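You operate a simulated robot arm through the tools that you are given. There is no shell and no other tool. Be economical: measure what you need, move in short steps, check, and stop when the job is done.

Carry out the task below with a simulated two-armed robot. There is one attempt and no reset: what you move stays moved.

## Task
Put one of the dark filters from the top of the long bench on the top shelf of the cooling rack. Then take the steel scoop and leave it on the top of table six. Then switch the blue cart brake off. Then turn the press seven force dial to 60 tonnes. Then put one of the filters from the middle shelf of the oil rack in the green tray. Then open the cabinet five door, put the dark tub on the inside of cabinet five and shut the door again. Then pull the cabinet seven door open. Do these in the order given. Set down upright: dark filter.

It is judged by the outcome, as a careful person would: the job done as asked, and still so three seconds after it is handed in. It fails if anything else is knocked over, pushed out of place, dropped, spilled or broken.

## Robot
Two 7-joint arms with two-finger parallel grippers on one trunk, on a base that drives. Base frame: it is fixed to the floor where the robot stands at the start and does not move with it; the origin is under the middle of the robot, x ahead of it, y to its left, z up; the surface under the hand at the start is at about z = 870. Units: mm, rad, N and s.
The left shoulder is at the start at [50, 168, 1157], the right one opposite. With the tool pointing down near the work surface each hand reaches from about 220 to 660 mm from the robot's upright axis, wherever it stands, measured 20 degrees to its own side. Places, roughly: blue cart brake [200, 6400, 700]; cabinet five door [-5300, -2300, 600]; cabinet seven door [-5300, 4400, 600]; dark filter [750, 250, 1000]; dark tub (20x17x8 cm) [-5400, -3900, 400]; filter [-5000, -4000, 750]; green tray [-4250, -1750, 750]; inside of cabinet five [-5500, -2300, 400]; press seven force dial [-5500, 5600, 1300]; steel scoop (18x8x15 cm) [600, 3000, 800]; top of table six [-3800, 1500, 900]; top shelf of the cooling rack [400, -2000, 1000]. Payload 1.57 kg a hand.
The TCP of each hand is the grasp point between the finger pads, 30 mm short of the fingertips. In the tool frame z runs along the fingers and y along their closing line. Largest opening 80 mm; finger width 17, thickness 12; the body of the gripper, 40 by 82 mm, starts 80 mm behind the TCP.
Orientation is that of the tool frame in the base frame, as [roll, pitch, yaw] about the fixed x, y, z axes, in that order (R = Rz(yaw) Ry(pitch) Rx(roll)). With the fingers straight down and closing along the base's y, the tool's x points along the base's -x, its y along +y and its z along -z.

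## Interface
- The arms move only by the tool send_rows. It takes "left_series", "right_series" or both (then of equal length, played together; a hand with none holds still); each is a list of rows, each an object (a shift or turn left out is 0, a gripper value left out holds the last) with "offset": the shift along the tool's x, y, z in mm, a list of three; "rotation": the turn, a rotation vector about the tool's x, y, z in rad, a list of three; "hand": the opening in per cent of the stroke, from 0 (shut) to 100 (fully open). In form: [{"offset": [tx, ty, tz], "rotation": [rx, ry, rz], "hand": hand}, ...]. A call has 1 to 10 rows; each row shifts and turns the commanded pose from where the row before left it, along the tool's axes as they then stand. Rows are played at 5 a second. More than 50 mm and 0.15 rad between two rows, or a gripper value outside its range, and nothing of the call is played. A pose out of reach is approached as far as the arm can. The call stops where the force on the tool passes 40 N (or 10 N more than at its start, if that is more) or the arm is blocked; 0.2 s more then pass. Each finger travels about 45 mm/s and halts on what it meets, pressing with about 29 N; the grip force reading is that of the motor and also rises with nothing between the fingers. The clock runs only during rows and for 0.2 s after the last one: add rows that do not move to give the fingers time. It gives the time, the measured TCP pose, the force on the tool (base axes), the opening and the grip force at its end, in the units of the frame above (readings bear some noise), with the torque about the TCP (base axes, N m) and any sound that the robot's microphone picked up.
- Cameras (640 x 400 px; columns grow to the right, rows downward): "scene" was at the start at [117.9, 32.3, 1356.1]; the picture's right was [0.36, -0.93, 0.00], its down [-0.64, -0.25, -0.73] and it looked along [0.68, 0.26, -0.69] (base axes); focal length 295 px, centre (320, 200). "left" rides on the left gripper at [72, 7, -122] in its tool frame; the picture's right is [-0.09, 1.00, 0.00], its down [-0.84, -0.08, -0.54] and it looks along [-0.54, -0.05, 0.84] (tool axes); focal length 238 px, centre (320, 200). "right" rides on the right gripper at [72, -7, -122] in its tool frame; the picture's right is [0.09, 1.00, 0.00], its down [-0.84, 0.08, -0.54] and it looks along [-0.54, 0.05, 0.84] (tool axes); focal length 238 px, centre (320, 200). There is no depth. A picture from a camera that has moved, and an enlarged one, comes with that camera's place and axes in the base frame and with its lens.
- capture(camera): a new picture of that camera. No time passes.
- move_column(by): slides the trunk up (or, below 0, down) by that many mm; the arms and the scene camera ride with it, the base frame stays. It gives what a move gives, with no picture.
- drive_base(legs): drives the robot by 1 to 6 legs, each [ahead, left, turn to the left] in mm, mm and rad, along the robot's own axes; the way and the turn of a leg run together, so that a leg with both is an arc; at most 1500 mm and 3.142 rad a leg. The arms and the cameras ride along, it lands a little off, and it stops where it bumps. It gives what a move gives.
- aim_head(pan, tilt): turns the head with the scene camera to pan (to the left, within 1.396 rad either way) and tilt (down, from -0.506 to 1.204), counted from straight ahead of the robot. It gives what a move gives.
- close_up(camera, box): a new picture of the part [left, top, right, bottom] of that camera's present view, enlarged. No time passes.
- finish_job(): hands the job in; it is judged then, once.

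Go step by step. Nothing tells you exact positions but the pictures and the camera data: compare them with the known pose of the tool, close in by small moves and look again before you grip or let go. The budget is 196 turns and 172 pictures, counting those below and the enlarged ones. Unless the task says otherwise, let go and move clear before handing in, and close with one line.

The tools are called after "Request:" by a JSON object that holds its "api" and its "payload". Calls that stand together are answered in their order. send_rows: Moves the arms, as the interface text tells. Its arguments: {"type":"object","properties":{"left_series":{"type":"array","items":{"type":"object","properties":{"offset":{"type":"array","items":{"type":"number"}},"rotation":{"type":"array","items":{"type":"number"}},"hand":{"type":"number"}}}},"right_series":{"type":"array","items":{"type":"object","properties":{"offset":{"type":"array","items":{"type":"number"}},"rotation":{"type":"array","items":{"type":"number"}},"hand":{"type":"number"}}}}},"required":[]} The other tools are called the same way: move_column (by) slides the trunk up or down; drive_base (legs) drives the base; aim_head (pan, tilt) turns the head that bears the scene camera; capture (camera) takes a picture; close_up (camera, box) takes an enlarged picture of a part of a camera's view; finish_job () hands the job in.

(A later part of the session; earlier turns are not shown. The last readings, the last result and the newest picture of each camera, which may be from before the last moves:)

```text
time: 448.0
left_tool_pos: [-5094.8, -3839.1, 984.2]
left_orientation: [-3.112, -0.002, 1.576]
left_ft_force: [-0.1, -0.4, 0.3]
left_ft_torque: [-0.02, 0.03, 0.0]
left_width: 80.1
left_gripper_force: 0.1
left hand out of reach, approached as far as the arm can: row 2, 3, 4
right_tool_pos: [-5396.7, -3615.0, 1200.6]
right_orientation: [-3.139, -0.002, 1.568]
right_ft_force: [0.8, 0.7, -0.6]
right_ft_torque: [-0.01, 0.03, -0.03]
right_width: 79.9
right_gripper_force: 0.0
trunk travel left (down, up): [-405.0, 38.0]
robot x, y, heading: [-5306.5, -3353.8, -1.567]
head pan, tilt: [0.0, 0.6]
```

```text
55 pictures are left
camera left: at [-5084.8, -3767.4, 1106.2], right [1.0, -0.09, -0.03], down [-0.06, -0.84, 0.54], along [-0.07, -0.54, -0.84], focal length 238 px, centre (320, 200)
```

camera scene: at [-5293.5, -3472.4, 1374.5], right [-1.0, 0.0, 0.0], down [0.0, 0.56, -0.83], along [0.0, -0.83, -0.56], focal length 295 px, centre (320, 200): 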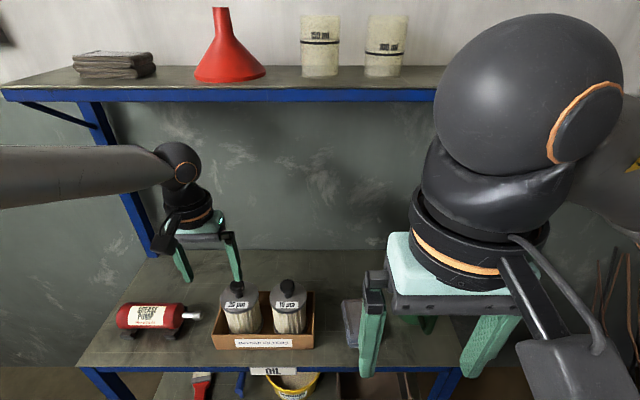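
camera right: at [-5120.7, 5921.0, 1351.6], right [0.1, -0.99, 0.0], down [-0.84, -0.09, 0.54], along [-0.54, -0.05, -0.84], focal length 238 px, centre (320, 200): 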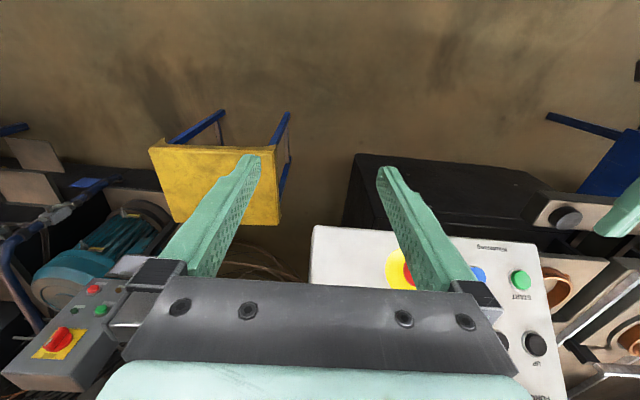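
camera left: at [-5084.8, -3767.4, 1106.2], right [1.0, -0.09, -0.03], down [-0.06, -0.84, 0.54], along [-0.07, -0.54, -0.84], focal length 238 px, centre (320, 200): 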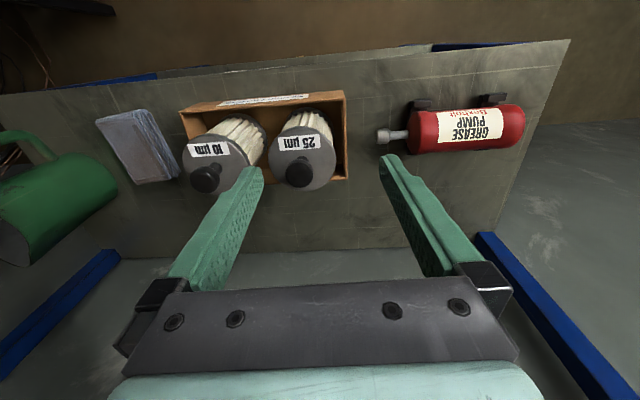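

The reach is better with the shoulder lower, so I'll pull back, lower the trunk and raise the arm relative to it.

Request:
{"api": "send_rows", "payload": {"left_series": [{"offset": [45, -13, 0]}, {"offset": [45, -13, 0]}, {"offset": [0, 0, -45]}, {"offset": [0, 0, -45]}, {"offset": [0, 0, -45]}, {}]}}

Request:
{"api": "move_column", "payload": {"by": -170}}

Request:
{"api": "send_rows", "payload": {"left_series": [{"offset": [-45, 0, 0]}, {"offset": [-45, 0, 0]}, {"offset": [-35, 0, 0]}, {}]}}

Request:
{"api": "capture", "payload": {"camera": "left"}}

```text
time: 449.4
left_tool_pos: [-5116.0, -3747.8, 1121.0]
left_orientation: [-3.114, -0.004, 1.577]
left_ft_force: [0.7, 0.3, 0.6]
left_ft_torque: [-0.01, 0.0, -0.01]
left_width: 79.6
left_gripper_force: 0.1
right_tool_pos: [-5395.9, -3615.8, 1200.0]
right_orientation: [-3.139, -0.001, 1.569]
right_ft_force: [-0.4, 0.1, -0.1]
right_ft_torque: [-0.02, -0.01, -0.01]
right_width: 79.8
right_gripper_force: 0.1
trunk travel left (down, up): [-405.0, 38.0]
robot x, y, heading: [-5304.0, -3354.4, -1.572]
head pan, tilt: [0.0, 0.6]
```

```text
time: 451.3
left_tool_pos: [-5117.4, -3746.7, 949.0]
left_orientation: [-3.114, -0.003, 1.575]
left_ft_force: [1.4, 0.2, -0.1]
left_ft_torque: [0.0, 0.02, 0.01]
left_width: 80.1
left_gripper_force: 0.0
right_tool_pos: [-5396.0, -3615.7, 1030.2]
right_orientation: [-3.139, -0.001, 1.568]
right_ft_force: [0.2, 0.0, 0.4]
right_ft_torque: [0.02, 0.01, -0.01]
right_width: 80.0
right_gripper_force: 0.0
trunk travel left (down, up): [-235.0, 208.0]
robot x, y, heading: [-5310.8, -3353.4, -1.569]
head pan, tilt: [0.0, 0.6]
```

```text
time: 452.3
left_tool_pos: [-5111.9, -3867.8, 950.0]
left_orientation: [-3.115, -0.003, 1.576]
left_ft_force: [-0.2, 0.1, 0.1]
left_ft_torque: [-0.02, 0.01, -0.01]
left_width: 79.7
left_gripper_force: 0.1
left hand out of reach, approached as far as the arm can: row 3
right_tool_pos: [-5396.7, -3616.3, 1029.4]
right_orientation: [-3.141, 0.0, 1.568]
right_ft_force: [0.3, -0.3, -0.1]
right_ft_torque: [0.01, 0.03, -0.01]
right_width: 80.0
right_gripper_force: 0.0
trunk travel left (down, up): [-235.0, 208.0]
robot x, y, heading: [-5307.4, -3353.1, -1.567]
head pan, tilt: [0.0, 0.6]
```

```text
54 pictures are left
camera left: at [-5102.8, -3795.9, 1070.9], right [1.0, -0.09, -0.03], down [-0.06, -0.84, 0.54], along [-0.07, -0.54, -0.84], focal length 238 px, centre (320, 200)
```

left: 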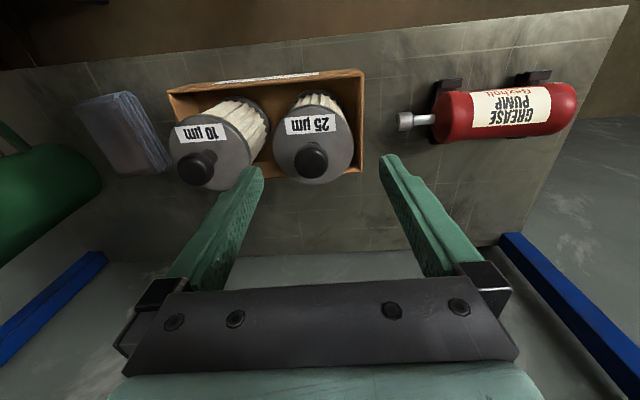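

Request:
{"api": "drive_base", "payload": {"legs": [[8, -11, 0]]}}

Request:
{"api": "move_column", "payload": {"by": -62}}

Request:
{"api": "capture", "payload": {"camera": "left"}}

```text
time: 453.1
left_tool_pos: [-5123.3, -3875.7, 949.2]
left_orientation: [-3.114, -0.001, 1.575]
left_ft_force: [0.0, -0.4, 0.1]
left_ft_torque: [0.02, -0.01, 0.05]
left_width: 80.0
left_gripper_force: 0.0
right_tool_pos: [-5407.9, -3624.8, 1029.6]
right_orientation: [-3.141, -0.002, 1.568]
right_ft_force: [-1.3, 0.1, 0.1]
right_ft_torque: [0.0, 0.0, 0.0]
right_width: 79.9
right_gripper_force: 0.0
trunk travel left (down, up): [-235.0, 208.0]
robot x, y, heading: [-5319.3, -3362.5, -1.57]
head pan, tilt: [0.0, 0.6]
```

```text
time: 454.1
left_tool_pos: [-5122.1, -3875.4, 888.4]
left_orientation: [-3.112, -0.001, 1.576]
left_ft_force: [0.3, 0.1, -0.1]
left_ft_torque: [0.01, -0.01, -0.01]
left_width: 79.9
left_gripper_force: 0.1
right_tool_pos: [-5406.7, -3623.5, 968.1]
right_orientation: [-3.139, -0.001, 1.568]
right_ft_force: [0.6, 0.1, 0.8]
right_ft_torque: [-0.02, 0.0, 0.0]
right_width: 80.1
right_gripper_force: 0.1
trunk travel left (down, up): [-173.0, 270.0]
robot x, y, heading: [-5320.0, -3360.7, -1.569]
head pan, tilt: [0.0, 0.6]
```

```text
53 pictures are left
camera left: at [-5113.9, -3803.4, 1009.2], right [1.0, -0.09, -0.03], down [-0.06, -0.84, 0.54], along [-0.07, -0.54, -0.84], focal length 238 px, centre (320, 200)
```

left: 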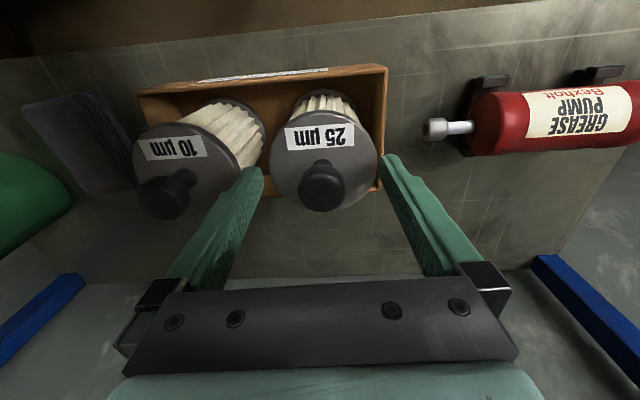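

The knob is centred in the hand. I'll close and lift with the trunk.

Request:
{"api": "send_rows", "payload": {"left_series": [{"hand": 0}, {"hand": 0}, {"hand": 0}, {"hand": 0}, {"hand": 0}, {"hand": 0}]}}

Request:
{"api": "move_column", "payload": {"by": 75}}

Request:
{"api": "capture", "payload": {"camera": "scene"}}

```text
time: 455.5
left_tool_pos: [-5122.9, -3874.7, 887.4]
left_orientation: [-3.113, -0.003, 1.575]
left_ft_force: [0.4, -0.1, 1.2]
left_ft_torque: [0.01, -0.22, 0.02]
left_width: 29.4
left_gripper_force: 29.2
right_tool_pos: [-5406.9, -3623.4, 968.7]
right_orientation: [-3.14, -0.002, 1.568]
right_ft_force: [0.1, 0.3, 0.2]
right_ft_torque: [0.01, 0.01, 0.02]
right_width: 80.1
right_gripper_force: 0.1
trunk travel left (down, up): [-173.0, 270.0]
robot x, y, heading: [-5319.9, -3361.1, -1.568]
head pan, tilt: [0.0, 0.6]
```

```text
time: 456.7
left_tool_pos: [-5122.2, -3875.1, 961.8]
left_orientation: [-3.115, -0.003, 1.577]
left_ft_force: [-1.2, 0.1, -2.4]
left_ft_torque: [0.02, -0.01, 0.01]
left_width: 29.6
left_gripper_force: 28.9
right_tool_pos: [-5406.1, -3624.7, 1042.3]
right_orientation: [-3.141, -0.001, 1.57]
right_ft_force: [-0.1, 0.5, -0.1]
right_ft_torque: [0.0, -0.04, 0.01]
right_width: 80.1
right_gripper_force: 0.0
trunk travel left (down, up): [-248.0, 195.0]
robot x, y, heading: [-5319.0, -3365.2, -1.567]
head pan, tilt: [0.0, 0.6]
```

```text
52 pictures are left
camera scene: at [-5318.4, -3488.8, 1292.4], right [-1.0, 0.0, 0.0], down [0.0, 0.57, -0.82], along [0.0, -0.82, -0.57], focal length 295 px, centre (320, 200)
```

scene: 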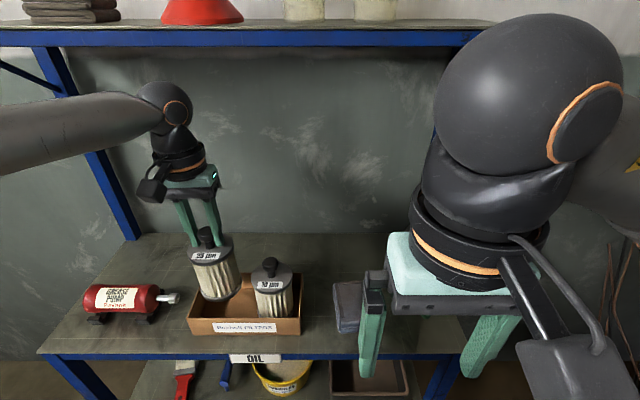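

The filter is out. I'll raise a bit more, back away and look for the green tray.

Request:
{"api": "move_column", "payload": {"by": 25}}

Request:
{"api": "drive_base", "payload": {"legs": [[-350, 0, 0]]}}

Request:
{"api": "send_rows", "payload": {"left_series": [{"offset": [45, 0, -20]}, {"offset": [45, 0, -20]}, {"offset": [45, 0, -20]}, {}]}}

Request:
{"api": "capture", "payload": {"camera": "scene"}}

```text
time: 457.4
left_tool_pos: [-5123.1, -3875.9, 987.3]
left_orientation: [-3.114, -0.003, 1.576]
left_ft_force: [-0.1, 0.7, -2.2]
left_ft_torque: [-0.01, -0.01, 0.03]
left_width: 29.1
left_gripper_force: 29.3
right_tool_pos: [-5404.8, -3624.6, 1067.3]
right_orientation: [-3.141, -0.001, 1.57]
right_ft_force: [0.2, 0.7, 0.7]
right_ft_torque: [-0.03, 0.0, 0.02]
right_width: 80.1
right_gripper_force: 0.1
trunk travel left (down, up): [-273.0, 170.0]
robot x, y, heading: [-5319.1, -3363.1, -1.572]
head pan, tilt: [0.0, 0.6]
```

```text
time: 459.6
left_tool_pos: [-5125.1, -3524.8, 988.4]
left_orientation: [-3.112, -0.002, 1.572]
left_ft_force: [0.0, 0.4, -3.1]
left_ft_torque: [-0.02, 0.0, 0.02]
left_width: 29.1
left_gripper_force: 28.8
right_tool_pos: [-5406.0, -3272.9, 1067.8]
right_orientation: [-3.141, -0.001, 1.564]
right_ft_force: [0.0, -0.5, -0.5]
right_ft_torque: [-0.03, 0.01, 0.04]
right_width: 80.1
right_gripper_force: 0.0
trunk travel left (down, up): [-273.0, 170.0]
robot x, y, heading: [-5319.4, -3012.3, -1.575]
head pan, tilt: [0.0, 0.6]
```

```text
time: 460.6
left_tool_pos: [-5121.8, -3390.1, 1047.7]
left_orientation: [-3.112, -0.004, 1.573]
left_ft_force: [-0.6, -0.7, -2.3]
left_ft_torque: [-0.01, -0.01, 0.01]
left_width: 29.3
left_gripper_force: 28.9
right_tool_pos: [-5407.3, -3273.6, 1067.9]
right_orientation: [-3.14, -0.002, 1.563]
right_ft_force: [0.3, -0.6, -0.3]
right_ft_torque: [0.01, 0.02, 0.0]
right_width: 80.0
right_gripper_force: 0.0
trunk travel left (down, up): [-273.0, 170.0]
robot x, y, heading: [-5315.8, -3009.6, -1.575]
head pan, tilt: [0.0, 0.6]
```

```text
51 pictures are left
camera scene: at [-5318.3, -3138.5, 1317.4], right [-1.0, 0.01, 0.0], down [0.0, 0.57, -0.82], along [0.0, -0.82, -0.57], focal length 295 px, centre (320, 200)
```

scene: 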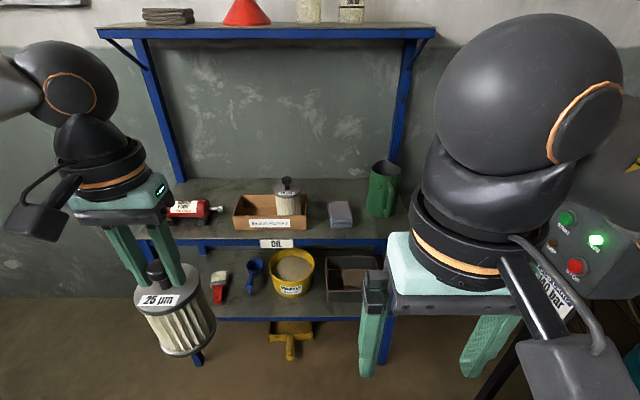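

Request:
{"api": "drive_base", "payload": {"legs": [[0, 550, 0], [0, 0, 1.57]]}}

Request:
{"api": "aim_head", "payload": {"pan": 0.95, "tilt": 0.45}}

Request:
{"api": "capture", "payload": {"camera": "scene"}}

```text
time: 469.8
left_tool_pos: [-4384.8, -2823.2, 1046.8]
left_orientation: [-3.112, -0.002, 3.129]
left_ft_force: [-0.7, -0.5, -2.2]
left_ft_torque: [0.01, 0.02, 0.02]
left_width: 29.2
left_gripper_force: 28.7
right_tool_pos: [-4507.5, -3107.0, 1068.4]
right_orientation: [-3.141, -0.001, 3.122]
right_ft_force: [0.9, 0.7, 0.3]
right_ft_torque: [0.01, 0.01, -0.03]
right_width: 79.9
right_gripper_force: 0.1
trunk travel left (down, up): [-273.0, 170.0]
robot x, y, heading: [-4766.3, -3016.4, -0.014]
head pan, tilt: [0.0, 0.6]
```

```text
time: 471.0
left_tool_pos: [-4385.8, -2824.4, 1046.3]
left_orientation: [-3.115, -0.001, 3.129]
left_ft_force: [-0.1, 0.2, -2.2]
left_ft_torque: [0.0, -0.02, -0.01]
left_width: 29.2
left_gripper_force: 28.8
right_tool_pos: [-4507.3, -3107.0, 1067.2]
right_orientation: [-3.139, -0.002, 3.123]
right_ft_force: [0.1, 0.3, 0.4]
right_ft_torque: [0.01, 0.0, 0.0]
right_width: 79.8
right_gripper_force: 0.0
trunk travel left (down, up): [-273.0, 170.0]
robot x, y, heading: [-4768.8, -3016.1, -0.017]
head pan, tilt: [0.949, 0.45]
```

```text
50 pictures are left
camera scene: at [-4671.2, -2940.2, 1331.0], right [0.8, -0.6, 0.0], down [-0.26, -0.35, -0.9], along [0.54, 0.72, -0.44], focal length 295 px, centre (320, 200)
```

scene: 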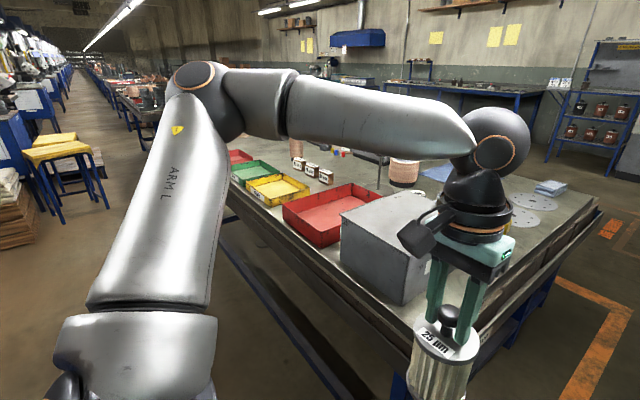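

The trays stand along the table's near edge; the green one is at about [-4190, -1770, 870]. I'll drive left along the corridor until it's in front of the left hand.

Request:
{"api": "drive_base", "payload": {"legs": [[0, 1040, 0.017]]}}

Request:
{"api": "aim_head", "payload": {"pan": 0.3, "tilt": 0.7}}

Request:
{"api": "capture", "payload": {"camera": "scene"}}

Request:
{"api": "capture", "payload": {"camera": "left"}}

```text
time: 480.6
left_tool_pos: [-4361.9, -1760.5, 1047.2]
left_orientation: [-3.11, -0.002, 3.123]
left_ft_force: [0.1, 0.6, -2.8]
left_ft_torque: [0.06, 0.0, 0.02]
left_width: 29.1
left_gripper_force: 28.7
right_tool_pos: [-4485.9, -2043.5, 1068.1]
right_orientation: [-3.139, -0.002, 3.116]
right_ft_force: [-0.6, -0.8, -0.3]
right_ft_torque: [0.01, 0.04, 0.02]
right_width: 79.8
right_gripper_force: 0.0
trunk travel left (down, up): [-273.0, 170.0]
robot x, y, heading: [-4744.9, -1949.8, -0.024]
head pan, tilt: [0.949, 0.45]
```

```text
time: 481.7
left_tool_pos: [-4362.0, -1760.1, 1047.2]
left_orientation: [-3.113, -0.003, 3.122]
left_ft_force: [-0.4, 0.4, -1.9]
left_ft_torque: [0.01, -0.01, 0.0]
left_width: 29.3
left_gripper_force: 29.5
right_tool_pos: [-4485.2, -2044.5, 1067.9]
right_orientation: [-3.142, -0.002, 3.117]
right_ft_force: [0.3, -0.6, 0.0]
right_ft_torque: [0.01, 0.03, -0.02]
right_width: 80.2
right_gripper_force: 0.1
trunk travel left (down, up): [-273.0, 170.0]
robot x, y, heading: [-4744.9, -1950.7, -0.026]
head pan, tilt: [0.3, 0.7]
```

```text
49 pictures are left
camera scene: at [-4622.1, -1925.3, 1308.8], right [0.27, -0.96, 0.0], down [-0.62, -0.18, -0.77], along [0.74, 0.21, -0.64], focal length 295 px, centre (320, 200)
```

scene: 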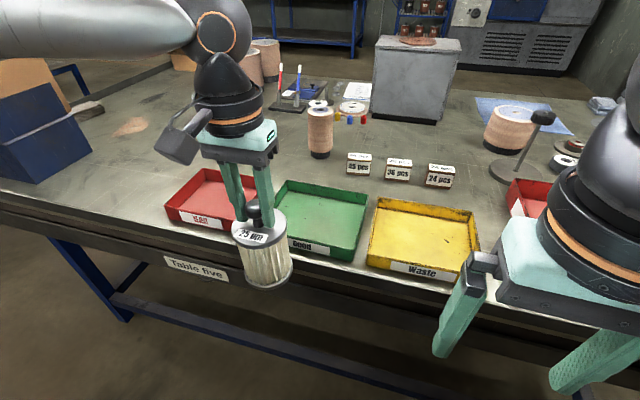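

```text
48 pictures are left
camera left: at [-4433.8, -1749.5, 1168.0], right [0.11, 0.99, -0.03], down [0.84, -0.08, 0.54], along [0.54, -0.08, -0.84], focal length 238 px, centre (320, 200)
```

left: 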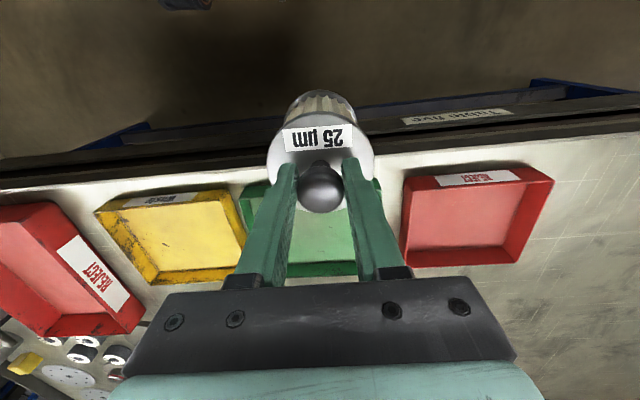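

The green "Good" tray is centred at about [-4172, -1793]. I'll raise a little, drive ahead and extend over it.

Request:
{"api": "move_column", "payload": {"by": 40}}

Request:
{"api": "drive_base", "payload": {"legs": [[120, -33, 0.025]]}}

Request:
{"api": "send_rows", "payload": {"left_series": [{"offset": [-35, 0, 0]}, {"offset": [-35, 0, 0]}, {}]}}

Request:
{"api": "capture", "payload": {"camera": "scene"}}

Request:
{"api": "capture", "payload": {"camera": "left"}}

```text
time: 482.5
left_tool_pos: [-4362.6, -1761.4, 1087.3]
left_orientation: [-3.112, -0.002, 3.123]
left_ft_force: [-0.1, 0.7, -1.6]
left_ft_torque: [-0.02, -0.01, -0.01]
left_width: 29.1
left_gripper_force: 29.6
right_tool_pos: [-4485.1, -2043.4, 1107.5]
right_orientation: [-3.139, -0.002, 3.116]
right_ft_force: [0.7, -0.4, 1.1]
right_ft_torque: [0.01, -0.02, -0.01]
right_width: 80.1
right_gripper_force: 0.0
trunk travel left (down, up): [-313.0, 130.0]
robot x, y, heading: [-4744.5, -1950.5, -0.024]
head pan, tilt: [0.3, 0.7]
```

```text
time: 483.8
left_tool_pos: [-4248.6, -1788.2, 1086.0]
left_orientation: [-3.112, -0.003, -3.137]
left_ft_force: [-0.2, 0.8, -2.9]
left_ft_torque: [0.0, 0.04, 0.01]
left_width: 29.1
left_gripper_force: 29.1
right_tool_pos: [-4364.6, -2073.2, 1108.5]
right_orientation: [-3.141, -0.001, 3.137]
right_ft_force: [0.5, 0.6, -0.2]
right_ft_torque: [-0.03, 0.02, 0.01]
right_width: 80.1
right_gripper_force: 0.0
trunk travel left (down, up): [-313.0, 130.0]
robot x, y, heading: [-4627.2, -1985.1, -0.004]
head pan, tilt: [0.3, 0.7]
```

```text
time: 484.6
left_tool_pos: [-4177.5, -1786.7, 1086.3]
left_orientation: [-3.112, -0.003, -3.139]
left_ft_force: [-0.3, 0.7, -2.6]
left_ft_torque: [-0.01, 0.02, 0.0]
left_width: 29.0
left_gripper_force: 28.8
right_tool_pos: [-4365.9, -2072.0, 1107.8]
right_orientation: [-3.139, -0.002, 3.136]
right_ft_force: [0.1, -0.9, 0.1]
right_ft_torque: [0.02, -0.02, -0.02]
right_width: 80.0
right_gripper_force: 0.0
trunk travel left (down, up): [-313.0, 130.0]
robot x, y, heading: [-4624.7, -1983.1, -0.006]
head pan, tilt: [0.3, 0.7]
```

```text
47 pictures are left
camera scene: at [-4504.9, -1957.4, 1348.8], right [0.29, -0.96, 0.0], down [-0.62, -0.19, -0.76], along [0.73, 0.22, -0.64], focal length 295 px, centre (320, 200)
```

scene: 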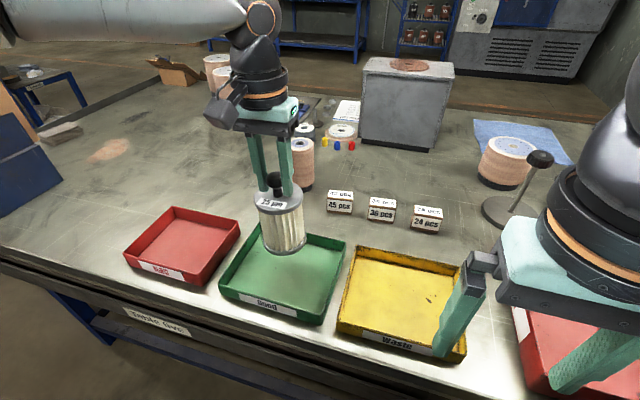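

```text
46 pictures are left
camera left: at [-4249.4, -1777.0, 1207.4], right [0.09, 1.0, -0.03], down [0.84, -0.06, 0.54], along [0.54, -0.07, -0.84], focal length 238 px, centre (320, 200)
```

left: 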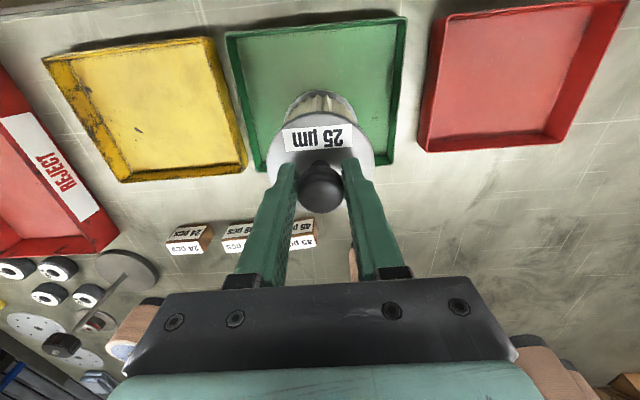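

The filter is over the centre of the green tray. I'll lower with the trunk.

Request:
{"api": "move_column", "payload": {"by": -62}}

Request:
{"api": "move_column", "payload": {"by": -12}}

```text
time: 485.6
left_tool_pos: [-4178.0, -1786.6, 1024.2]
left_orientation: [-3.114, -0.002, -3.137]
left_ft_force: [0.5, 0.3, -2.0]
left_ft_torque: [0.02, -0.01, 0.02]
left_width: 29.2
left_gripper_force: 29.4
right_tool_pos: [-4365.8, -2072.7, 1046.7]
right_orientation: [-3.141, -0.003, 3.137]
right_ft_force: [0.6, -0.2, -0.5]
right_ft_torque: [0.0, 0.02, 0.0]
right_width: 80.1
right_gripper_force: 0.0
trunk travel left (down, up): [-251.0, 192.0]
robot x, y, heading: [-4627.3, -1986.3, -0.01]
head pan, tilt: [0.3, 0.7]
```

```text
time: 486.2
left_tool_pos: [-4177.2, -1787.1, 1010.0]
left_orientation: [-3.113, -0.002, -3.14]
left_ft_force: [0.6, 0.2, -2.2]
left_ft_torque: [0.01, 0.03, 0.0]
left_width: 29.1
left_gripper_force: 28.5
right_tool_pos: [-4365.8, -2074.2, 1034.4]
right_orientation: [-3.139, -0.002, 3.137]
right_ft_force: [-0.2, -0.4, 0.3]
right_ft_torque: [0.01, -0.01, -0.01]
right_width: 79.7
right_gripper_force: 0.0
trunk travel left (down, up): [-239.0, 204.0]
robot x, y, heading: [-4627.0, -1983.7, -0.003]
head pan, tilt: [0.3, 0.7]
```

Request:
{"api": "move_column", "payload": {"by": -6}}

Request:
{"api": "close_up", "payload": {"camera": "scene", "box": [190, 120, 370, 340]}}

```text
time: 486.7
left_tool_pos: [-4178.1, -1787.0, 1006.7]
left_orientation: [-3.112, 0.0, -3.138]
left_ft_force: [-1.7, -0.3, 7.3]
left_ft_torque: [0.3, 0.14, 0.07]
left_width: 28.9
left_gripper_force: 29.1
right_tool_pos: [-4365.6, -2073.5, 1028.5]
right_orientation: [-3.139, 0.001, 3.138]
right_ft_force: [-0.3, 0.6, -0.6]
right_ft_torque: [-0.02, -0.02, -0.01]
right_width: 80.2
right_gripper_force: 0.0
trunk travel left (down, up): [-233.0, 210.0]
robot x, y, heading: [-4630.6, -1983.3, -0.006]
head pan, tilt: [0.3, 0.7]
```

```text
1.82 times, centred on (280, 230) of scene
camera zoom: at [-4505.5, -1957.8, 1269.0], right [0.29, -0.96, 0.0], down [-0.62, -0.19, -0.77], along [0.73, 0.22, -0.64], focal length 536 px, centre (393, 146)
```

zoom: 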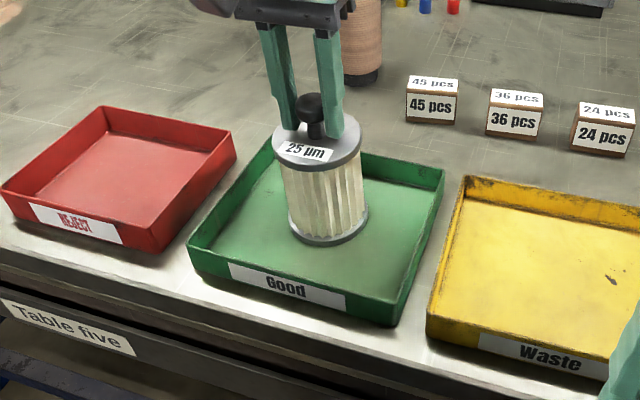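

The filter is in contact with the tray floor. I'll open, raise and back off.

Request:
{"api": "send_rows", "payload": {"left_series": [{"hand": 100}, {"hand": 100}, {"hand": 100}, {"hand": 100}, {"hand": 100}]}}

Request:
{"api": "move_column", "payload": {"by": 130}}

Request:
{"api": "drive_base", "payload": {"legs": [[-220, 0, 0]]}}

Request:
{"api": "capture", "payload": {"camera": "scene"}}

```text
time: 487.9
left_tool_pos: [-4177.3, -1787.4, 1006.0]
left_orientation: [-3.114, -0.002, -3.138]
left_ft_force: [0.2, -1.0, -0.2]
left_ft_torque: [0.0, -0.01, 0.01]
left_width: 80.3
left_gripper_force: 0.1
right_tool_pos: [-4366.7, -2073.5, 1027.7]
right_orientation: [-3.14, -0.001, 3.136]
right_ft_force: [0.4, -0.1, -0.7]
right_ft_torque: [0.03, -0.03, -0.02]
right_width: 80.1
right_gripper_force: 0.1
trunk travel left (down, up): [-233.0, 210.0]
robot x, y, heading: [-4626.7, -1982.9, -0.002]
head pan, tilt: [0.3, 0.7]
```

```text
time: 489.5
left_tool_pos: [-4177.0, -1787.2, 1135.4]
left_orientation: [-3.113, -0.002, -3.138]
left_ft_force: [0.3, 0.4, -0.1]
left_ft_torque: [-0.01, -0.01, 0.0]
left_width: 79.8
left_gripper_force: 0.1
right_tool_pos: [-4365.6, -2072.7, 1156.7]
right_orientation: [-3.14, -0.002, 3.136]
right_ft_force: [0.3, -0.3, -0.7]
right_ft_torque: [0.0, 0.0, 0.02]
right_width: 79.9
right_gripper_force: 0.0
trunk travel left (down, up): [-363.0, 80.0]
robot x, y, heading: [-4626.6, -1983.9, -0.006]
head pan, tilt: [0.3, 0.7]
```

```text
time: 491.2
left_tool_pos: [-4401.2, -1787.3, 1136.8]
left_orientation: [-3.113, -0.003, -3.14]
left_ft_force: [-0.2, 0.3, -0.1]
left_ft_torque: [0.02, -0.02, 0.04]
left_width: 80.0
left_gripper_force: 0.2
right_tool_pos: [-4589.9, -2071.5, 1157.8]
right_orientation: [-3.141, -0.001, 3.135]
right_ft_force: [-1.0, 0.7, -0.2]
right_ft_torque: [-0.01, -0.04, -0.02]
right_width: 79.9
right_gripper_force: 0.0
trunk travel left (down, up): [-363.0, 80.0]
robot x, y, heading: [-4849.5, -1984.7, -0.002]
head pan, tilt: [0.3, 0.7]
```

```text
44 pictures are left
camera scene: at [-4729.1, -1956.9, 1398.9], right [0.29, -0.96, 0.0], down [-0.62, -0.19, -0.77], along [0.73, 0.22, -0.64], focal length 295 px, centre (320, 200)
```

scene: 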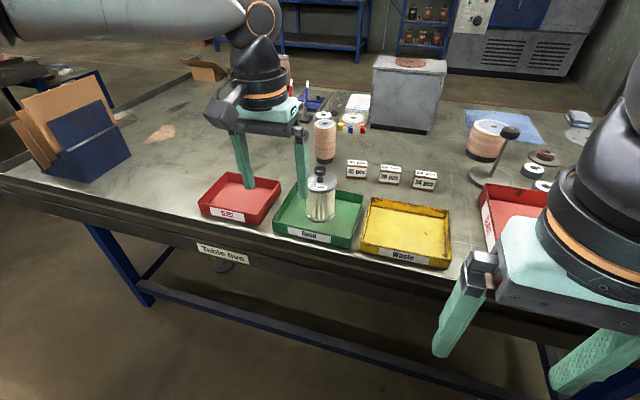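

The filter stands in the green tray. Next is cabinet five, so I'll retract the hand, turn around and look.

Request:
{"api": "send_rows", "payload": {"left_series": [{"offset": [45, 0, 0]}, {"offset": [45, 0, 0]}, {"offset": [40, 0, 0]}, {}]}}

Request:
{"api": "drive_base", "payload": {"legs": [[70, 0, 0], [0, 0, 1.57], [0, 0, 1.57]]}}

Request:
{"api": "aim_head", "payload": {"pan": 0.2, "tilt": 0.75}}

Request:
{"api": "capture", "payload": {"camera": "scene"}}

```text
time: 492.2
left_tool_pos: [-4528.4, -1788.1, 1137.0]
left_orientation: [-3.113, -0.005, -3.139]
left_ft_force: [-0.3, 0.8, -0.3]
left_ft_torque: [0.01, 0.02, 0.02]
left_width: 80.0
left_gripper_force: 0.0
right_tool_pos: [-4589.0, -2071.6, 1157.8]
right_orientation: [-3.139, -0.002, 3.136]
right_ft_force: [-0.1, 0.7, -0.6]
right_ft_torque: [-0.01, 0.02, 0.01]
right_width: 80.1
right_gripper_force: 0.1
trunk travel left (down, up): [-363.0, 80.0]
robot x, y, heading: [-4847.4, -1982.5, 0.0]
head pan, tilt: [0.3, 0.7]
```

```text
time: 500.9
left_tool_pos: [-5101.3, -2178.9, 1135.7]
left_orientation: [-3.114, -0.001, -0.001]
left_ft_force: [0.9, -0.8, -0.3]
left_ft_torque: [0.02, 0.01, 0.01]
left_width: 80.2
left_gripper_force: 0.0
right_tool_pos: [-5040.8, -1894.0, 1158.4]
right_orientation: [-3.141, -0.002, -0.011]
right_ft_force: [-0.1, -0.1, 0.2]
right_ft_torque: [-0.01, 0.0, 0.0]
right_width: 79.9
right_gripper_force: 0.1
trunk travel left (down, up): [-363.0, 80.0]
robot x, y, heading: [-4782.9, -1985.4, 3.13]
head pan, tilt: [0.3, 0.7]
```

```text
time: 501.6
left_tool_pos: [-5102.3, -2179.8, 1136.7]
left_orientation: [-3.111, -0.004, -0.001]
left_ft_force: [0.4, -0.3, -0.5]
left_ft_torque: [0.0, 0.0, -0.01]
left_width: 80.0
left_gripper_force: 0.0
right_tool_pos: [-5040.6, -1895.7, 1158.0]
right_orientation: [-3.141, -0.002, -0.01]
right_ft_force: [0.0, 0.9, 0.3]
right_ft_torque: [-0.01, -0.01, -0.01]
right_width: 80.1
right_gripper_force: 0.1
trunk travel left (down, up): [-363.0, 80.0]
robot x, y, heading: [-4778.8, -1985.0, 3.132]
head pan, tilt: [0.201, 0.75]
```

```text
43 pictures are left
camera scene: at [-4900.2, -1997.3, 1394.6], right [-0.19, 0.98, 0.0], down [0.67, 0.13, -0.73], along [-0.72, -0.14, -0.68], focal length 295 px, centre (320, 200)
```

scene: 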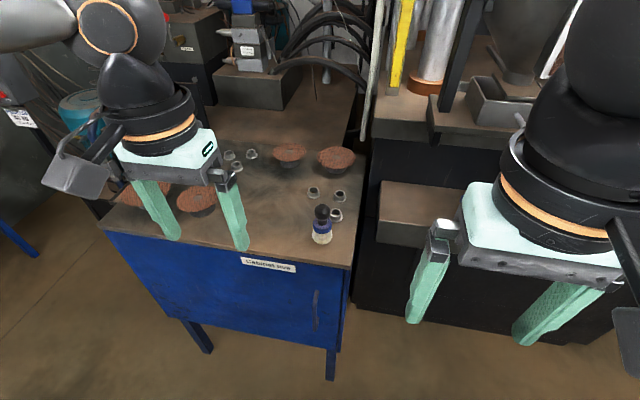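

Cabinet five has a blue door with a vertical bar handle at its right side (near [-5290, -2085, 610]) and the hinge on the left. I'll take a closer look.

Request:
{"api": "close_up", "payload": {"camera": "scene", "box": [240, 240, 380, 390]}}

```text
2.67 times, centred on (310, 315) of scene
camera zoom: at [-4900.2, -1997.3, 1394.6], right [-0.19, 0.98, 0.0], down [0.67, 0.13, -0.73], along [-0.72, -0.14, -0.68], focal length 786 px, centre (347, -107)
```

zoom: 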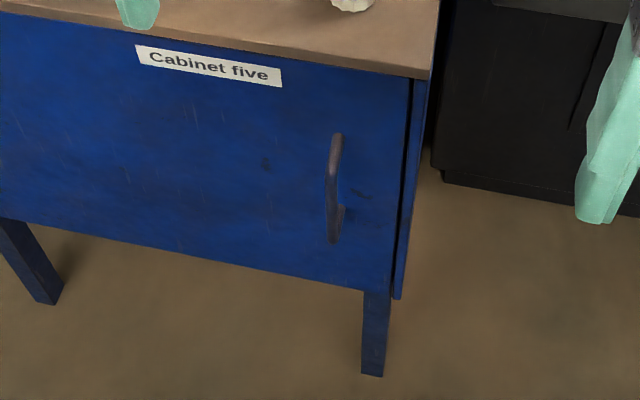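

Request:
{"api": "drive_base", "payload": {"legs": [[0, -100, 0.01]]}}

Request:
{"api": "send_rows", "payload": {"left_series": [{"rotation": [0, -0.14, 0]}, {"rotation": [0, -0.14, 0]}, {"rotation": [0, -0.14, 0]}, {"rotation": [0, -0.14, 0]}, {"rotation": [0, -0.14, 0]}, {"rotation": [0, -0.14, 0]}, {"rotation": [0, -0.14, 0]}, {}]}}

Request:
{"api": "move_column", "payload": {"by": -350}}

Request:
{"api": "send_rows", "payload": {"left_series": [{"offset": [29, 0, 19]}, {"offset": [29, 0, 19]}, {"offset": [29, 0, 19]}, {"offset": [29, 0, 19]}, {}]}}

Request:
{"api": "capture", "payload": {"camera": "scene"}}

```text
time: 503.1
left_tool_pos: [-5100.6, -2082.7, 1136.4]
left_orientation: [-3.112, 0.0, 0.008]
left_ft_force: [0.0, -0.1, -0.1]
left_ft_torque: [0.01, 0.02, 0.0]
left_width: 80.1
left_gripper_force: 0.1
right_tool_pos: [-5041.6, -1797.9, 1157.8]
right_orientation: [-3.141, -0.003, -0.003]
right_ft_force: [0.0, 0.1, 0.6]
right_ft_torque: [-0.01, -0.01, 0.01]
right_width: 80.1
right_gripper_force: 0.1
trunk travel left (down, up): [-363.0, 80.0]
robot x, y, heading: [-4779.7, -1882.6, -3.142]
head pan, tilt: [0.201, 0.75]
```

```text
time: 504.9
left_tool_pos: [-5179.8, -2064.4, 1196.2]
left_orientation: [-3.089, 0.977, 0.049]
left_ft_force: [0.3, 0.2, -0.5]
left_ft_torque: [-0.01, -0.03, -0.02]
left_width: 80.1
left_gripper_force: 0.1
left hand out of reach, approached as far as the arm can: row 4, 5, 6, 7
right_tool_pos: [-5040.6, -1798.5, 1158.2]
right_orientation: [-3.14, -0.002, -0.001]
right_ft_force: [-0.6, 0.5, 0.0]
right_ft_torque: [0.01, -0.01, 0.04]
right_width: 79.9
right_gripper_force: 0.0
trunk travel left (down, up): [-363.0, 80.0]
robot x, y, heading: [-4782.3, -1884.8, -3.145]
head pan, tilt: [0.201, 0.75]
```

```text
time: 508.3
left_tool_pos: [-5180.5, -2063.5, 843.8]
left_orientation: [-3.09, 0.976, 0.051]
left_ft_force: [-0.4, 1.0, -0.6]
left_ft_torque: [0.02, 0.04, 0.03]
left_width: 80.0
left_gripper_force: 0.1
right_tool_pos: [-5040.3, -1799.0, 808.5]
right_orientation: [-3.14, -0.003, -0.002]
right_ft_force: [-0.7, -0.5, 0.6]
right_ft_torque: [0.01, 0.02, -0.02]
right_width: 80.1
right_gripper_force: 0.1
trunk travel left (down, up): [-13.0, 430.0]
robot x, y, heading: [-4780.8, -1882.6, -3.143]
head pan, tilt: [0.201, 0.75]
```

```text
time: 509.5
left_tool_pos: [-5210.4, -2049.1, 715.5]
left_orientation: [-3.089, 0.976, 0.049]
left_ft_force: [0.1, -0.4, 0.2]
left_ft_torque: [0.05, 0.0, 0.01]
left_width: 80.0
left_gripper_force: 0.0
left hand out of reach, approached as far as the arm can: row 1, 2, 3
right_tool_pos: [-5041.5, -1798.2, 806.7]
right_orientation: [-3.14, -0.003, -0.002]
right_ft_force: [0.5, -0.8, -0.4]
right_ft_torque: [-0.05, -0.05, 0.01]
right_width: 80.1
right_gripper_force: 0.0
trunk travel left (down, up): [-13.0, 430.0]
robot x, y, heading: [-4779.3, -1886.0, -3.14]
head pan, tilt: [0.201, 0.75]
```

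```text
41 pictures are left
camera scene: at [-4899.8, -1899.6, 1044.6], right [-0.2, 0.98, 0.0], down [0.67, 0.14, -0.73], along [-0.72, -0.15, -0.68], focal length 295 px, centre (320, 200)
```

scene: 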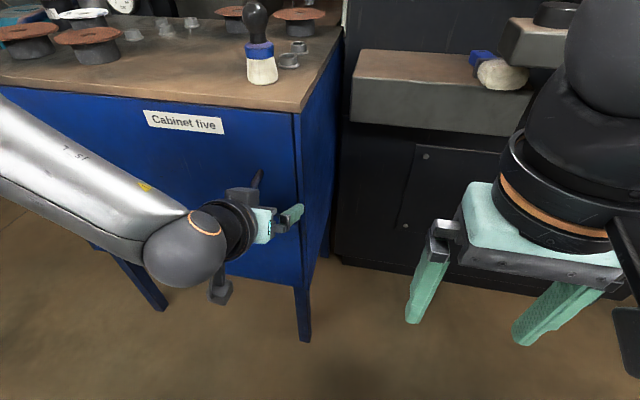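

The hand is level with the upper part of the handle. I'll shift the base left 33 mm to centre on the bar and check with the wrist camera.

Request:
{"api": "drive_base", "payload": {"legs": [[0, 33, 0]]}}

Request:
{"api": "capture", "payload": {"camera": "left"}}

```text
time: 510.5
left_tool_pos: [-5210.4, -2080.4, 716.9]
left_orientation: [-3.09, 0.977, 0.049]
left_ft_force: [0.6, -0.7, -0.2]
left_ft_torque: [0.01, 0.02, 0.0]
left_width: 80.0
left_gripper_force: 0.0
right_tool_pos: [-5040.7, -1830.7, 808.6]
right_orientation: [-3.141, -0.001, -0.002]
right_ft_force: [0.0, 0.7, -0.6]
right_ft_torque: [-0.03, -0.07, 0.0]
right_width: 80.1
right_gripper_force: 0.1
trunk travel left (down, up): [-13.0, 430.0]
robot x, y, heading: [-4782.0, -1917.2, -3.14]
head pan, tilt: [0.201, 0.75]
```

```text
40 pictures are left
camera left: at [-5069.9, -2087.6, 723.4], right [-0.04, -1.0, 0.05], down [-0.02, 0.05, 1.0], along [-1.0, 0.04, -0.02], focal length 238 px, centre (320, 200)
```

left: 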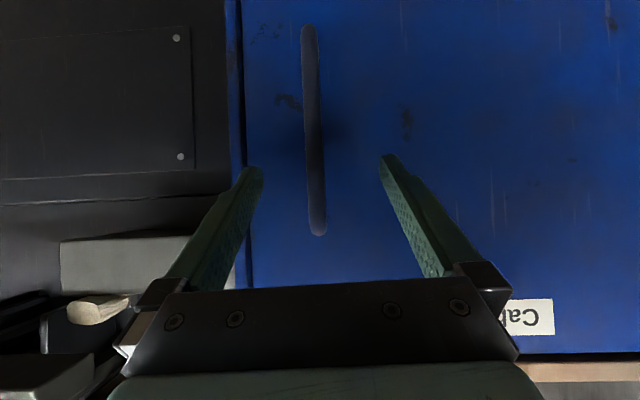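

Request:
{"api": "drive_base", "payload": {"legs": [[42, -4, 0]]}}

Request:
{"api": "send_rows", "payload": {"left_series": [{"hand": 0}, {"hand": 0}, {"hand": 0}, {"hand": 0}, {"hand": 0}, {"hand": 0}]}}

Request:
{"api": "capture", "payload": {"camera": "left"}}

```text
time: 511.4
left_tool_pos: [-5239.6, -2076.7, 713.3]
left_orientation: [-3.091, 0.963, 0.039]
left_ft_force: [1.8, 0.8, 0.7]
left_ft_torque: [-0.03, -0.02, 0.02]
left_width: 79.5
left_gripper_force: 0.1
right_tool_pos: [-5073.3, -1827.3, 807.2]
right_orientation: [-3.14, -0.003, -0.002]
right_ft_force: [-0.2, -0.3, -0.2]
right_ft_torque: [0.03, -0.02, 0.0]
right_width: 80.0
right_gripper_force: 0.0
trunk travel left (down, up): [-13.0, 430.0]
robot x, y, heading: [-4812.7, -1914.7, -3.14]
head pan, tilt: [0.201, 0.75]
stopped in leg 1: the force on the tool passed its limit at 92 N (the readings are from after the stop); the commanded pose is now the measured one
```

```text
time: 512.8
left_tool_pos: [-5237.6, -2078.1, 712.9]
left_orientation: [-3.094, 0.963, 0.04]
left_ft_force: [3.2, -8.4, 2.8]
left_ft_torque: [-0.53, -0.11, -0.08]
left_width: 12.4
left_gripper_force: 29.4
right_tool_pos: [-5073.7, -1828.0, 807.9]
right_orientation: [-3.139, -0.003, -0.001]
right_ft_force: [0.1, -0.2, -0.1]
right_ft_torque: [0.01, 0.03, 0.01]
right_width: 80.0
right_gripper_force: 0.0
trunk travel left (down, up): [-13.0, 430.0]
robot x, y, heading: [-4810.2, -1916.7, -3.139]
head pan, tilt: [0.201, 0.75]
```

```text
39 pictures are left
camera left: at [-5097.5, -2085.1, 722.8], right [-0.05, -1.0, 0.05], down [-0.03, 0.05, 1.0], along [-1.0, 0.05, -0.03], focal length 238 px, centre (320, 200)
```

left: 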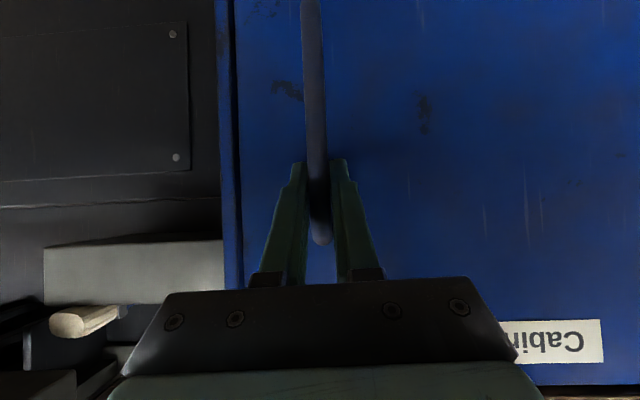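

The bar is gripped at 12 mm. I'll pull the door open by backing the base along the handle's arc.

Request:
{"api": "drive_base", "payload": {"legs": [[-90, 13, 0]]}}

Request:
{"api": "drive_base", "payload": {"legs": [[-85, 29, 0]]}}

Request:
{"api": "capture", "payload": {"camera": "scene"}}

```text
time: 513.7
left_tool_pos: [-5214.3, -2080.7, 717.3]
left_orientation: [-3.093, 0.978, 0.036]
left_ft_force: [7.9, -1.3, 10.4]
left_ft_torque: [-0.7, -0.57, 0.01]
left_width: 12.0
left_gripper_force: 29.7
right_tool_pos: [-5046.1, -1830.9, 807.5]
right_orientation: [-3.14, 0.0, -0.002]
right_ft_force: [0.8, 0.5, 0.2]
right_ft_torque: [-0.04, -0.02, 0.02]
right_width: 80.1
right_gripper_force: 0.1
trunk travel left (down, up): [-13.0, 430.0]
robot x, y, heading: [-4788.9, -1919.9, -3.141]
head pan, tilt: [0.201, 0.75]
stopped in leg 1: the force on the tool passed its limit at 94 N (the readings are from after the stop); the commanded pose is now the measured one
```

```text
time: 514.8
left_tool_pos: [-5128.2, -2109.1, 714.9]
left_orientation: [-3.094, 0.974, 0.04]
left_ft_force: [0.5, -0.5, -0.7]
left_ft_torque: [0.02, -0.03, 0.01]
left_width: 0.0
left_gripper_force: 21.7
right_tool_pos: [-4962.1, -1859.5, 808.3]
right_orientation: [-3.139, -0.002, -0.002]
right_ft_force: [-0.1, -0.3, 0.5]
right_ft_torque: [0.0, 0.03, 0.01]
right_width: 79.9
right_gripper_force: 0.0
trunk travel left (down, up): [-13.0, 430.0]
robot x, y, heading: [-4695.2, -1947.7, -3.141]
head pan, tilt: [0.201, 0.75]
```

```text
38 pictures are left
camera scene: at [-4820.4, -1961.5, 1044.6], right [-0.2, 0.98, 0.0], down [0.67, 0.14, -0.73], along [-0.72, -0.15, -0.68], focal length 295 px, centre (320, 200)
```

scene: 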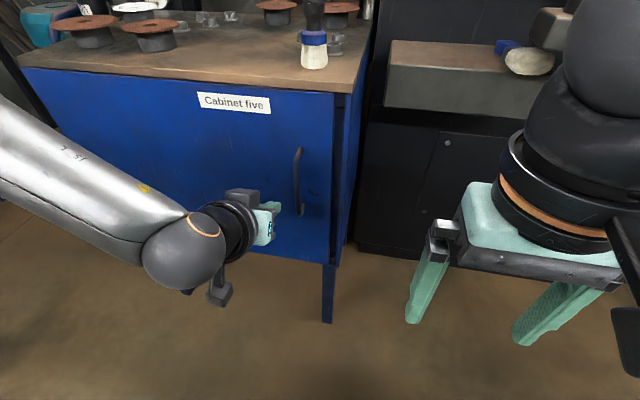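

The fingers slipped off the bar. I'll check whether the door came ajar.

Request:
{"api": "close_up", "payload": {"camera": "scene", "box": [240, 80, 380, 290]}}

Request:
{"api": "capture", "payload": {"camera": "left"}}

```text
1.90 times, centred on (310, 185) of scene
camera zoom: at [-4820.4, -1961.5, 1044.6], right [-0.2, 0.98, 0.0], down [0.67, 0.14, -0.73], along [-0.72, -0.15, -0.68], focal length 561 px, centre (339, 229)
```

zoom: 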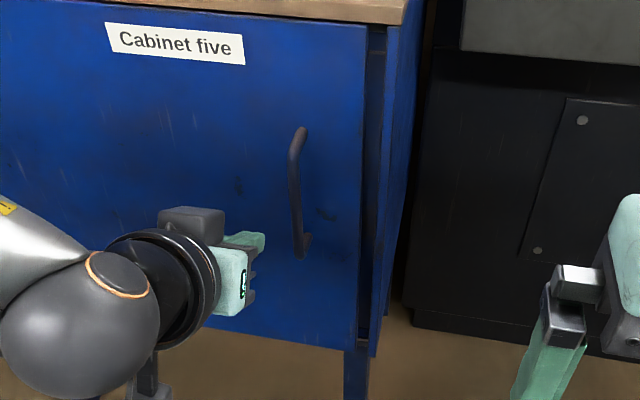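

```text
36 pictures are left
camera left: at [-4988.2, -2116.8, 723.8], right [-0.05, -1.0, 0.05], down [-0.02, 0.05, 1.0], along [-1.0, 0.05, -0.02], focal length 238 px, centre (320, 200)
```

left: 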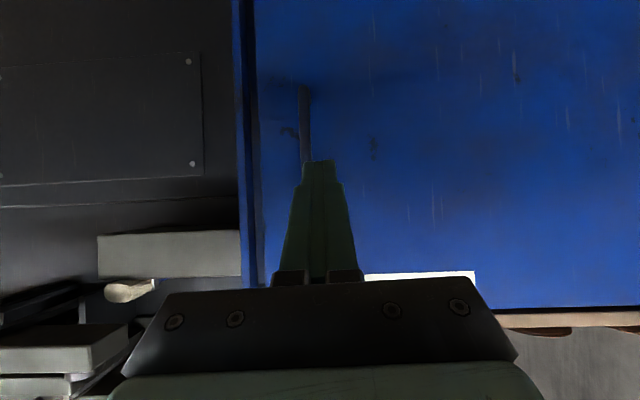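

The door is ajar by about 25 mm, so the latch has released. I'll re-grip the handle and pull more gently.

Request:
{"api": "send_rows", "payload": {"left_series": [{"hand": 80}, {"hand": 80}, {"hand": 80}, {"hand": 80}]}}

Request:
{"api": "drive_base", "payload": {"legs": [[45, -27, 0]]}}

Request:
{"api": "capture", "payload": {"camera": "left"}}

```text
time: 515.8
left_tool_pos: [-5129.4, -2109.4, 714.9]
left_orientation: [-3.092, 0.975, 0.04]
left_ft_force: [-0.2, 0.5, 0.6]
left_ft_torque: [0.01, 0.02, -0.02]
left_width: 64.3
left_gripper_force: 0.0
right_tool_pos: [-4962.1, -1861.1, 807.8]
right_orientation: [-3.14, -0.002, -0.003]
right_ft_force: [0.3, 0.2, 0.6]
right_ft_torque: [0.01, 0.0, 0.05]
right_width: 79.8
right_gripper_force: 0.2
trunk travel left (down, up): [-13.0, 430.0]
robot x, y, heading: [-4697.6, -1946.9, -3.14]
head pan, tilt: [0.201, 0.75]
```

```text
time: 516.7
left_tool_pos: [-5174.0, -2083.4, 715.4]
left_orientation: [-3.093, 0.975, 0.039]
left_ft_force: [-0.2, 0.3, 0.7]
left_ft_torque: [0.02, -0.03, -0.02]
left_width: 64.1
left_gripper_force: 0.1
right_tool_pos: [-5006.4, -1834.4, 807.1]
right_orientation: [-3.138, -0.002, -0.002]
right_ft_force: [-0.1, -0.6, -0.7]
right_ft_torque: [-0.01, -0.03, 0.0]
right_width: 80.1
right_gripper_force: 0.0
trunk travel left (down, up): [-13.0, 430.0]
robot x, y, heading: [-4748.1, -1919.9, -3.143]
head pan, tilt: [0.201, 0.75]
```

```text
35 pictures are left
camera left: at [-5032.9, -2090.8, 723.8], right [-0.05, -1.0, 0.05], down [-0.02, 0.05, 1.0], along [-1.0, 0.05, -0.02], focal length 238 px, centre (320, 200)
```

left: 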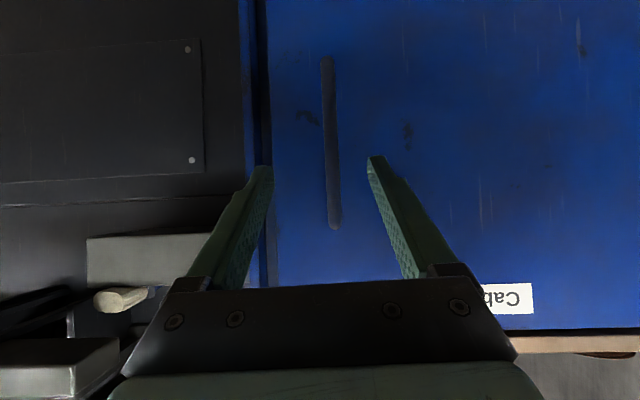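

Request:
{"api": "drive_base", "payload": {"legs": [[52, 9, 0]]}}

Request:
{"api": "send_rows", "payload": {"left_series": [{"hand": 0}, {"hand": 0}, {"hand": 0}, {"hand": 0}, {"hand": 0}]}}

Request:
{"api": "drive_base", "payload": {"legs": [[-40, 4, 0]]}}

Request:
{"api": "capture", "payload": {"camera": "left"}}

```text
time: 517.7
left_tool_pos: [-5224.9, -2091.9, 716.3]
left_orientation: [-3.093, 0.976, 0.04]
left_ft_force: [0.4, 0.8, 0.6]
left_ft_torque: [0.03, 0.03, 0.0]
left_width: 63.8
left_gripper_force: 0.1
right_tool_pos: [-5059.4, -1843.3, 806.8]
right_orientation: [-3.141, -0.002, -0.001]
right_ft_force: [-0.1, 0.0, -0.7]
right_ft_torque: [0.01, 0.02, -0.02]
right_width: 80.1
right_gripper_force: 0.1
trunk travel left (down, up): [-13.0, 430.0]
robot x, y, heading: [-4793.1, -1932.2, -3.137]
head pan, tilt: [0.201, 0.75]
```

```text
time: 518.9
left_tool_pos: [-5226.2, -2092.2, 715.2]
left_orientation: [-3.096, 0.974, 0.037]
left_ft_force: [-0.6, 1.6, 0.1]
left_ft_torque: [-0.56, -0.11, -0.02]
left_width: 12.3
left_gripper_force: 29.4
right_tool_pos: [-5060.2, -1843.6, 807.5]
right_orientation: [-3.141, -0.002, -0.001]
right_ft_force: [-0.6, -0.5, -0.7]
right_ft_torque: [-0.02, 0.0, 0.0]
right_width: 80.1
right_gripper_force: 0.1
trunk travel left (down, up): [-13.0, 430.0]
robot x, y, heading: [-4801.0, -1932.9, -3.137]
head pan, tilt: [0.201, 0.75]
```

```text
time: 519.7
left_tool_pos: [-5215.0, -2094.8, 718.3]
left_orientation: [-3.101, 0.986, 0.041]
left_ft_force: [1.0, 0.3, 2.1]
left_ft_torque: [-0.66, -0.16, 0.0]
left_width: 12.0
left_gripper_force: 29.2
right_tool_pos: [-5045.2, -1845.0, 808.7]
right_orientation: [-3.14, -0.001, -0.004]
right_ft_force: [-0.9, 0.6, 0.8]
right_ft_torque: [0.01, 0.0, 0.0]
right_width: 80.2
right_gripper_force: 0.0
trunk travel left (down, up): [-13.0, 430.0]
robot x, y, heading: [-4780.7, -1930.6, -3.143]
head pan, tilt: [0.201, 0.75]
stopped in leg 1: the force on the tool passed its limit at 79 N (the readings are from after the stop); the commanded pose is now the measured one
```

```text
34 pictures are left
camera left: at [-5075.2, -2102.1, 724.7], right [-0.04, -1.0, 0.05], down [-0.01, 0.05, 1.0], along [-1.0, 0.04, -0.01], focal length 238 px, centre (320, 200)
```

left: 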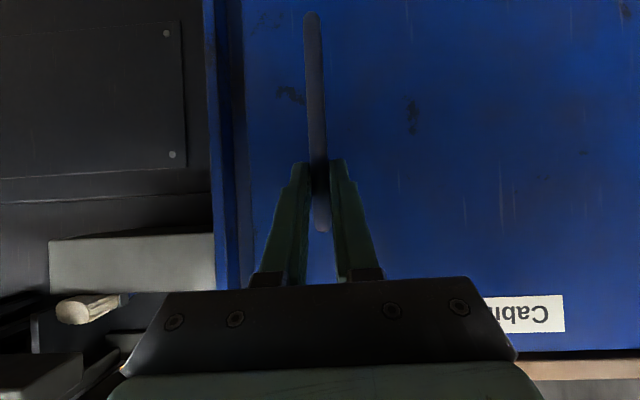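

The door moves but resists sudden pulls. I'll pull slowly with the arm instead.

Request:
{"api": "send_rows", "payload": {"left_series": [{"offset": [3.4, 0.3, -5]}, {"offset": [3.4, 0.3, -5]}, {"offset": [3.4, 0.4, -5]}, {"offset": [3.4, 0.5, -5]}, {"offset": [3.4, 0.6, -5]}, {"offset": [3.4, 0.7, -5]}, {"offset": [3.4, 0.8, -5]}, {"offset": [3.4, 0.9, -5]}, {"offset": [3.4, 1, -5]}, {"offset": [3.4, 1, -5]}]}}

```text
time: 521.9
left_tool_pos: [-5214.3, -2087.2, 717.1]
left_orientation: [-3.098, 0.997, 0.045]
left_ft_force: [-19.7, -1.6, 16.9]
left_ft_torque: [-0.65, 0.44, 0.01]
left_width: 11.9
left_gripper_force: 28.8
left hand out of reach, approached as far as the arm can: row 1, 2, 3, 4, 5, 6, 7, 8, 9, 10
right_tool_pos: [-5045.5, -1845.4, 807.6]
right_orientation: [3.141, -0.004, -0.003]
right_ft_force: [-0.4, 0.5, 0.0]
right_ft_torque: [0.0, 0.0, -0.01]
right_width: 80.0
right_gripper_force: 0.1
trunk travel left (down, up): [-13.0, 430.0]
robot x, y, heading: [-4783.9, -1930.8, -3.141]
head pan, tilt: [0.201, 0.75]
```

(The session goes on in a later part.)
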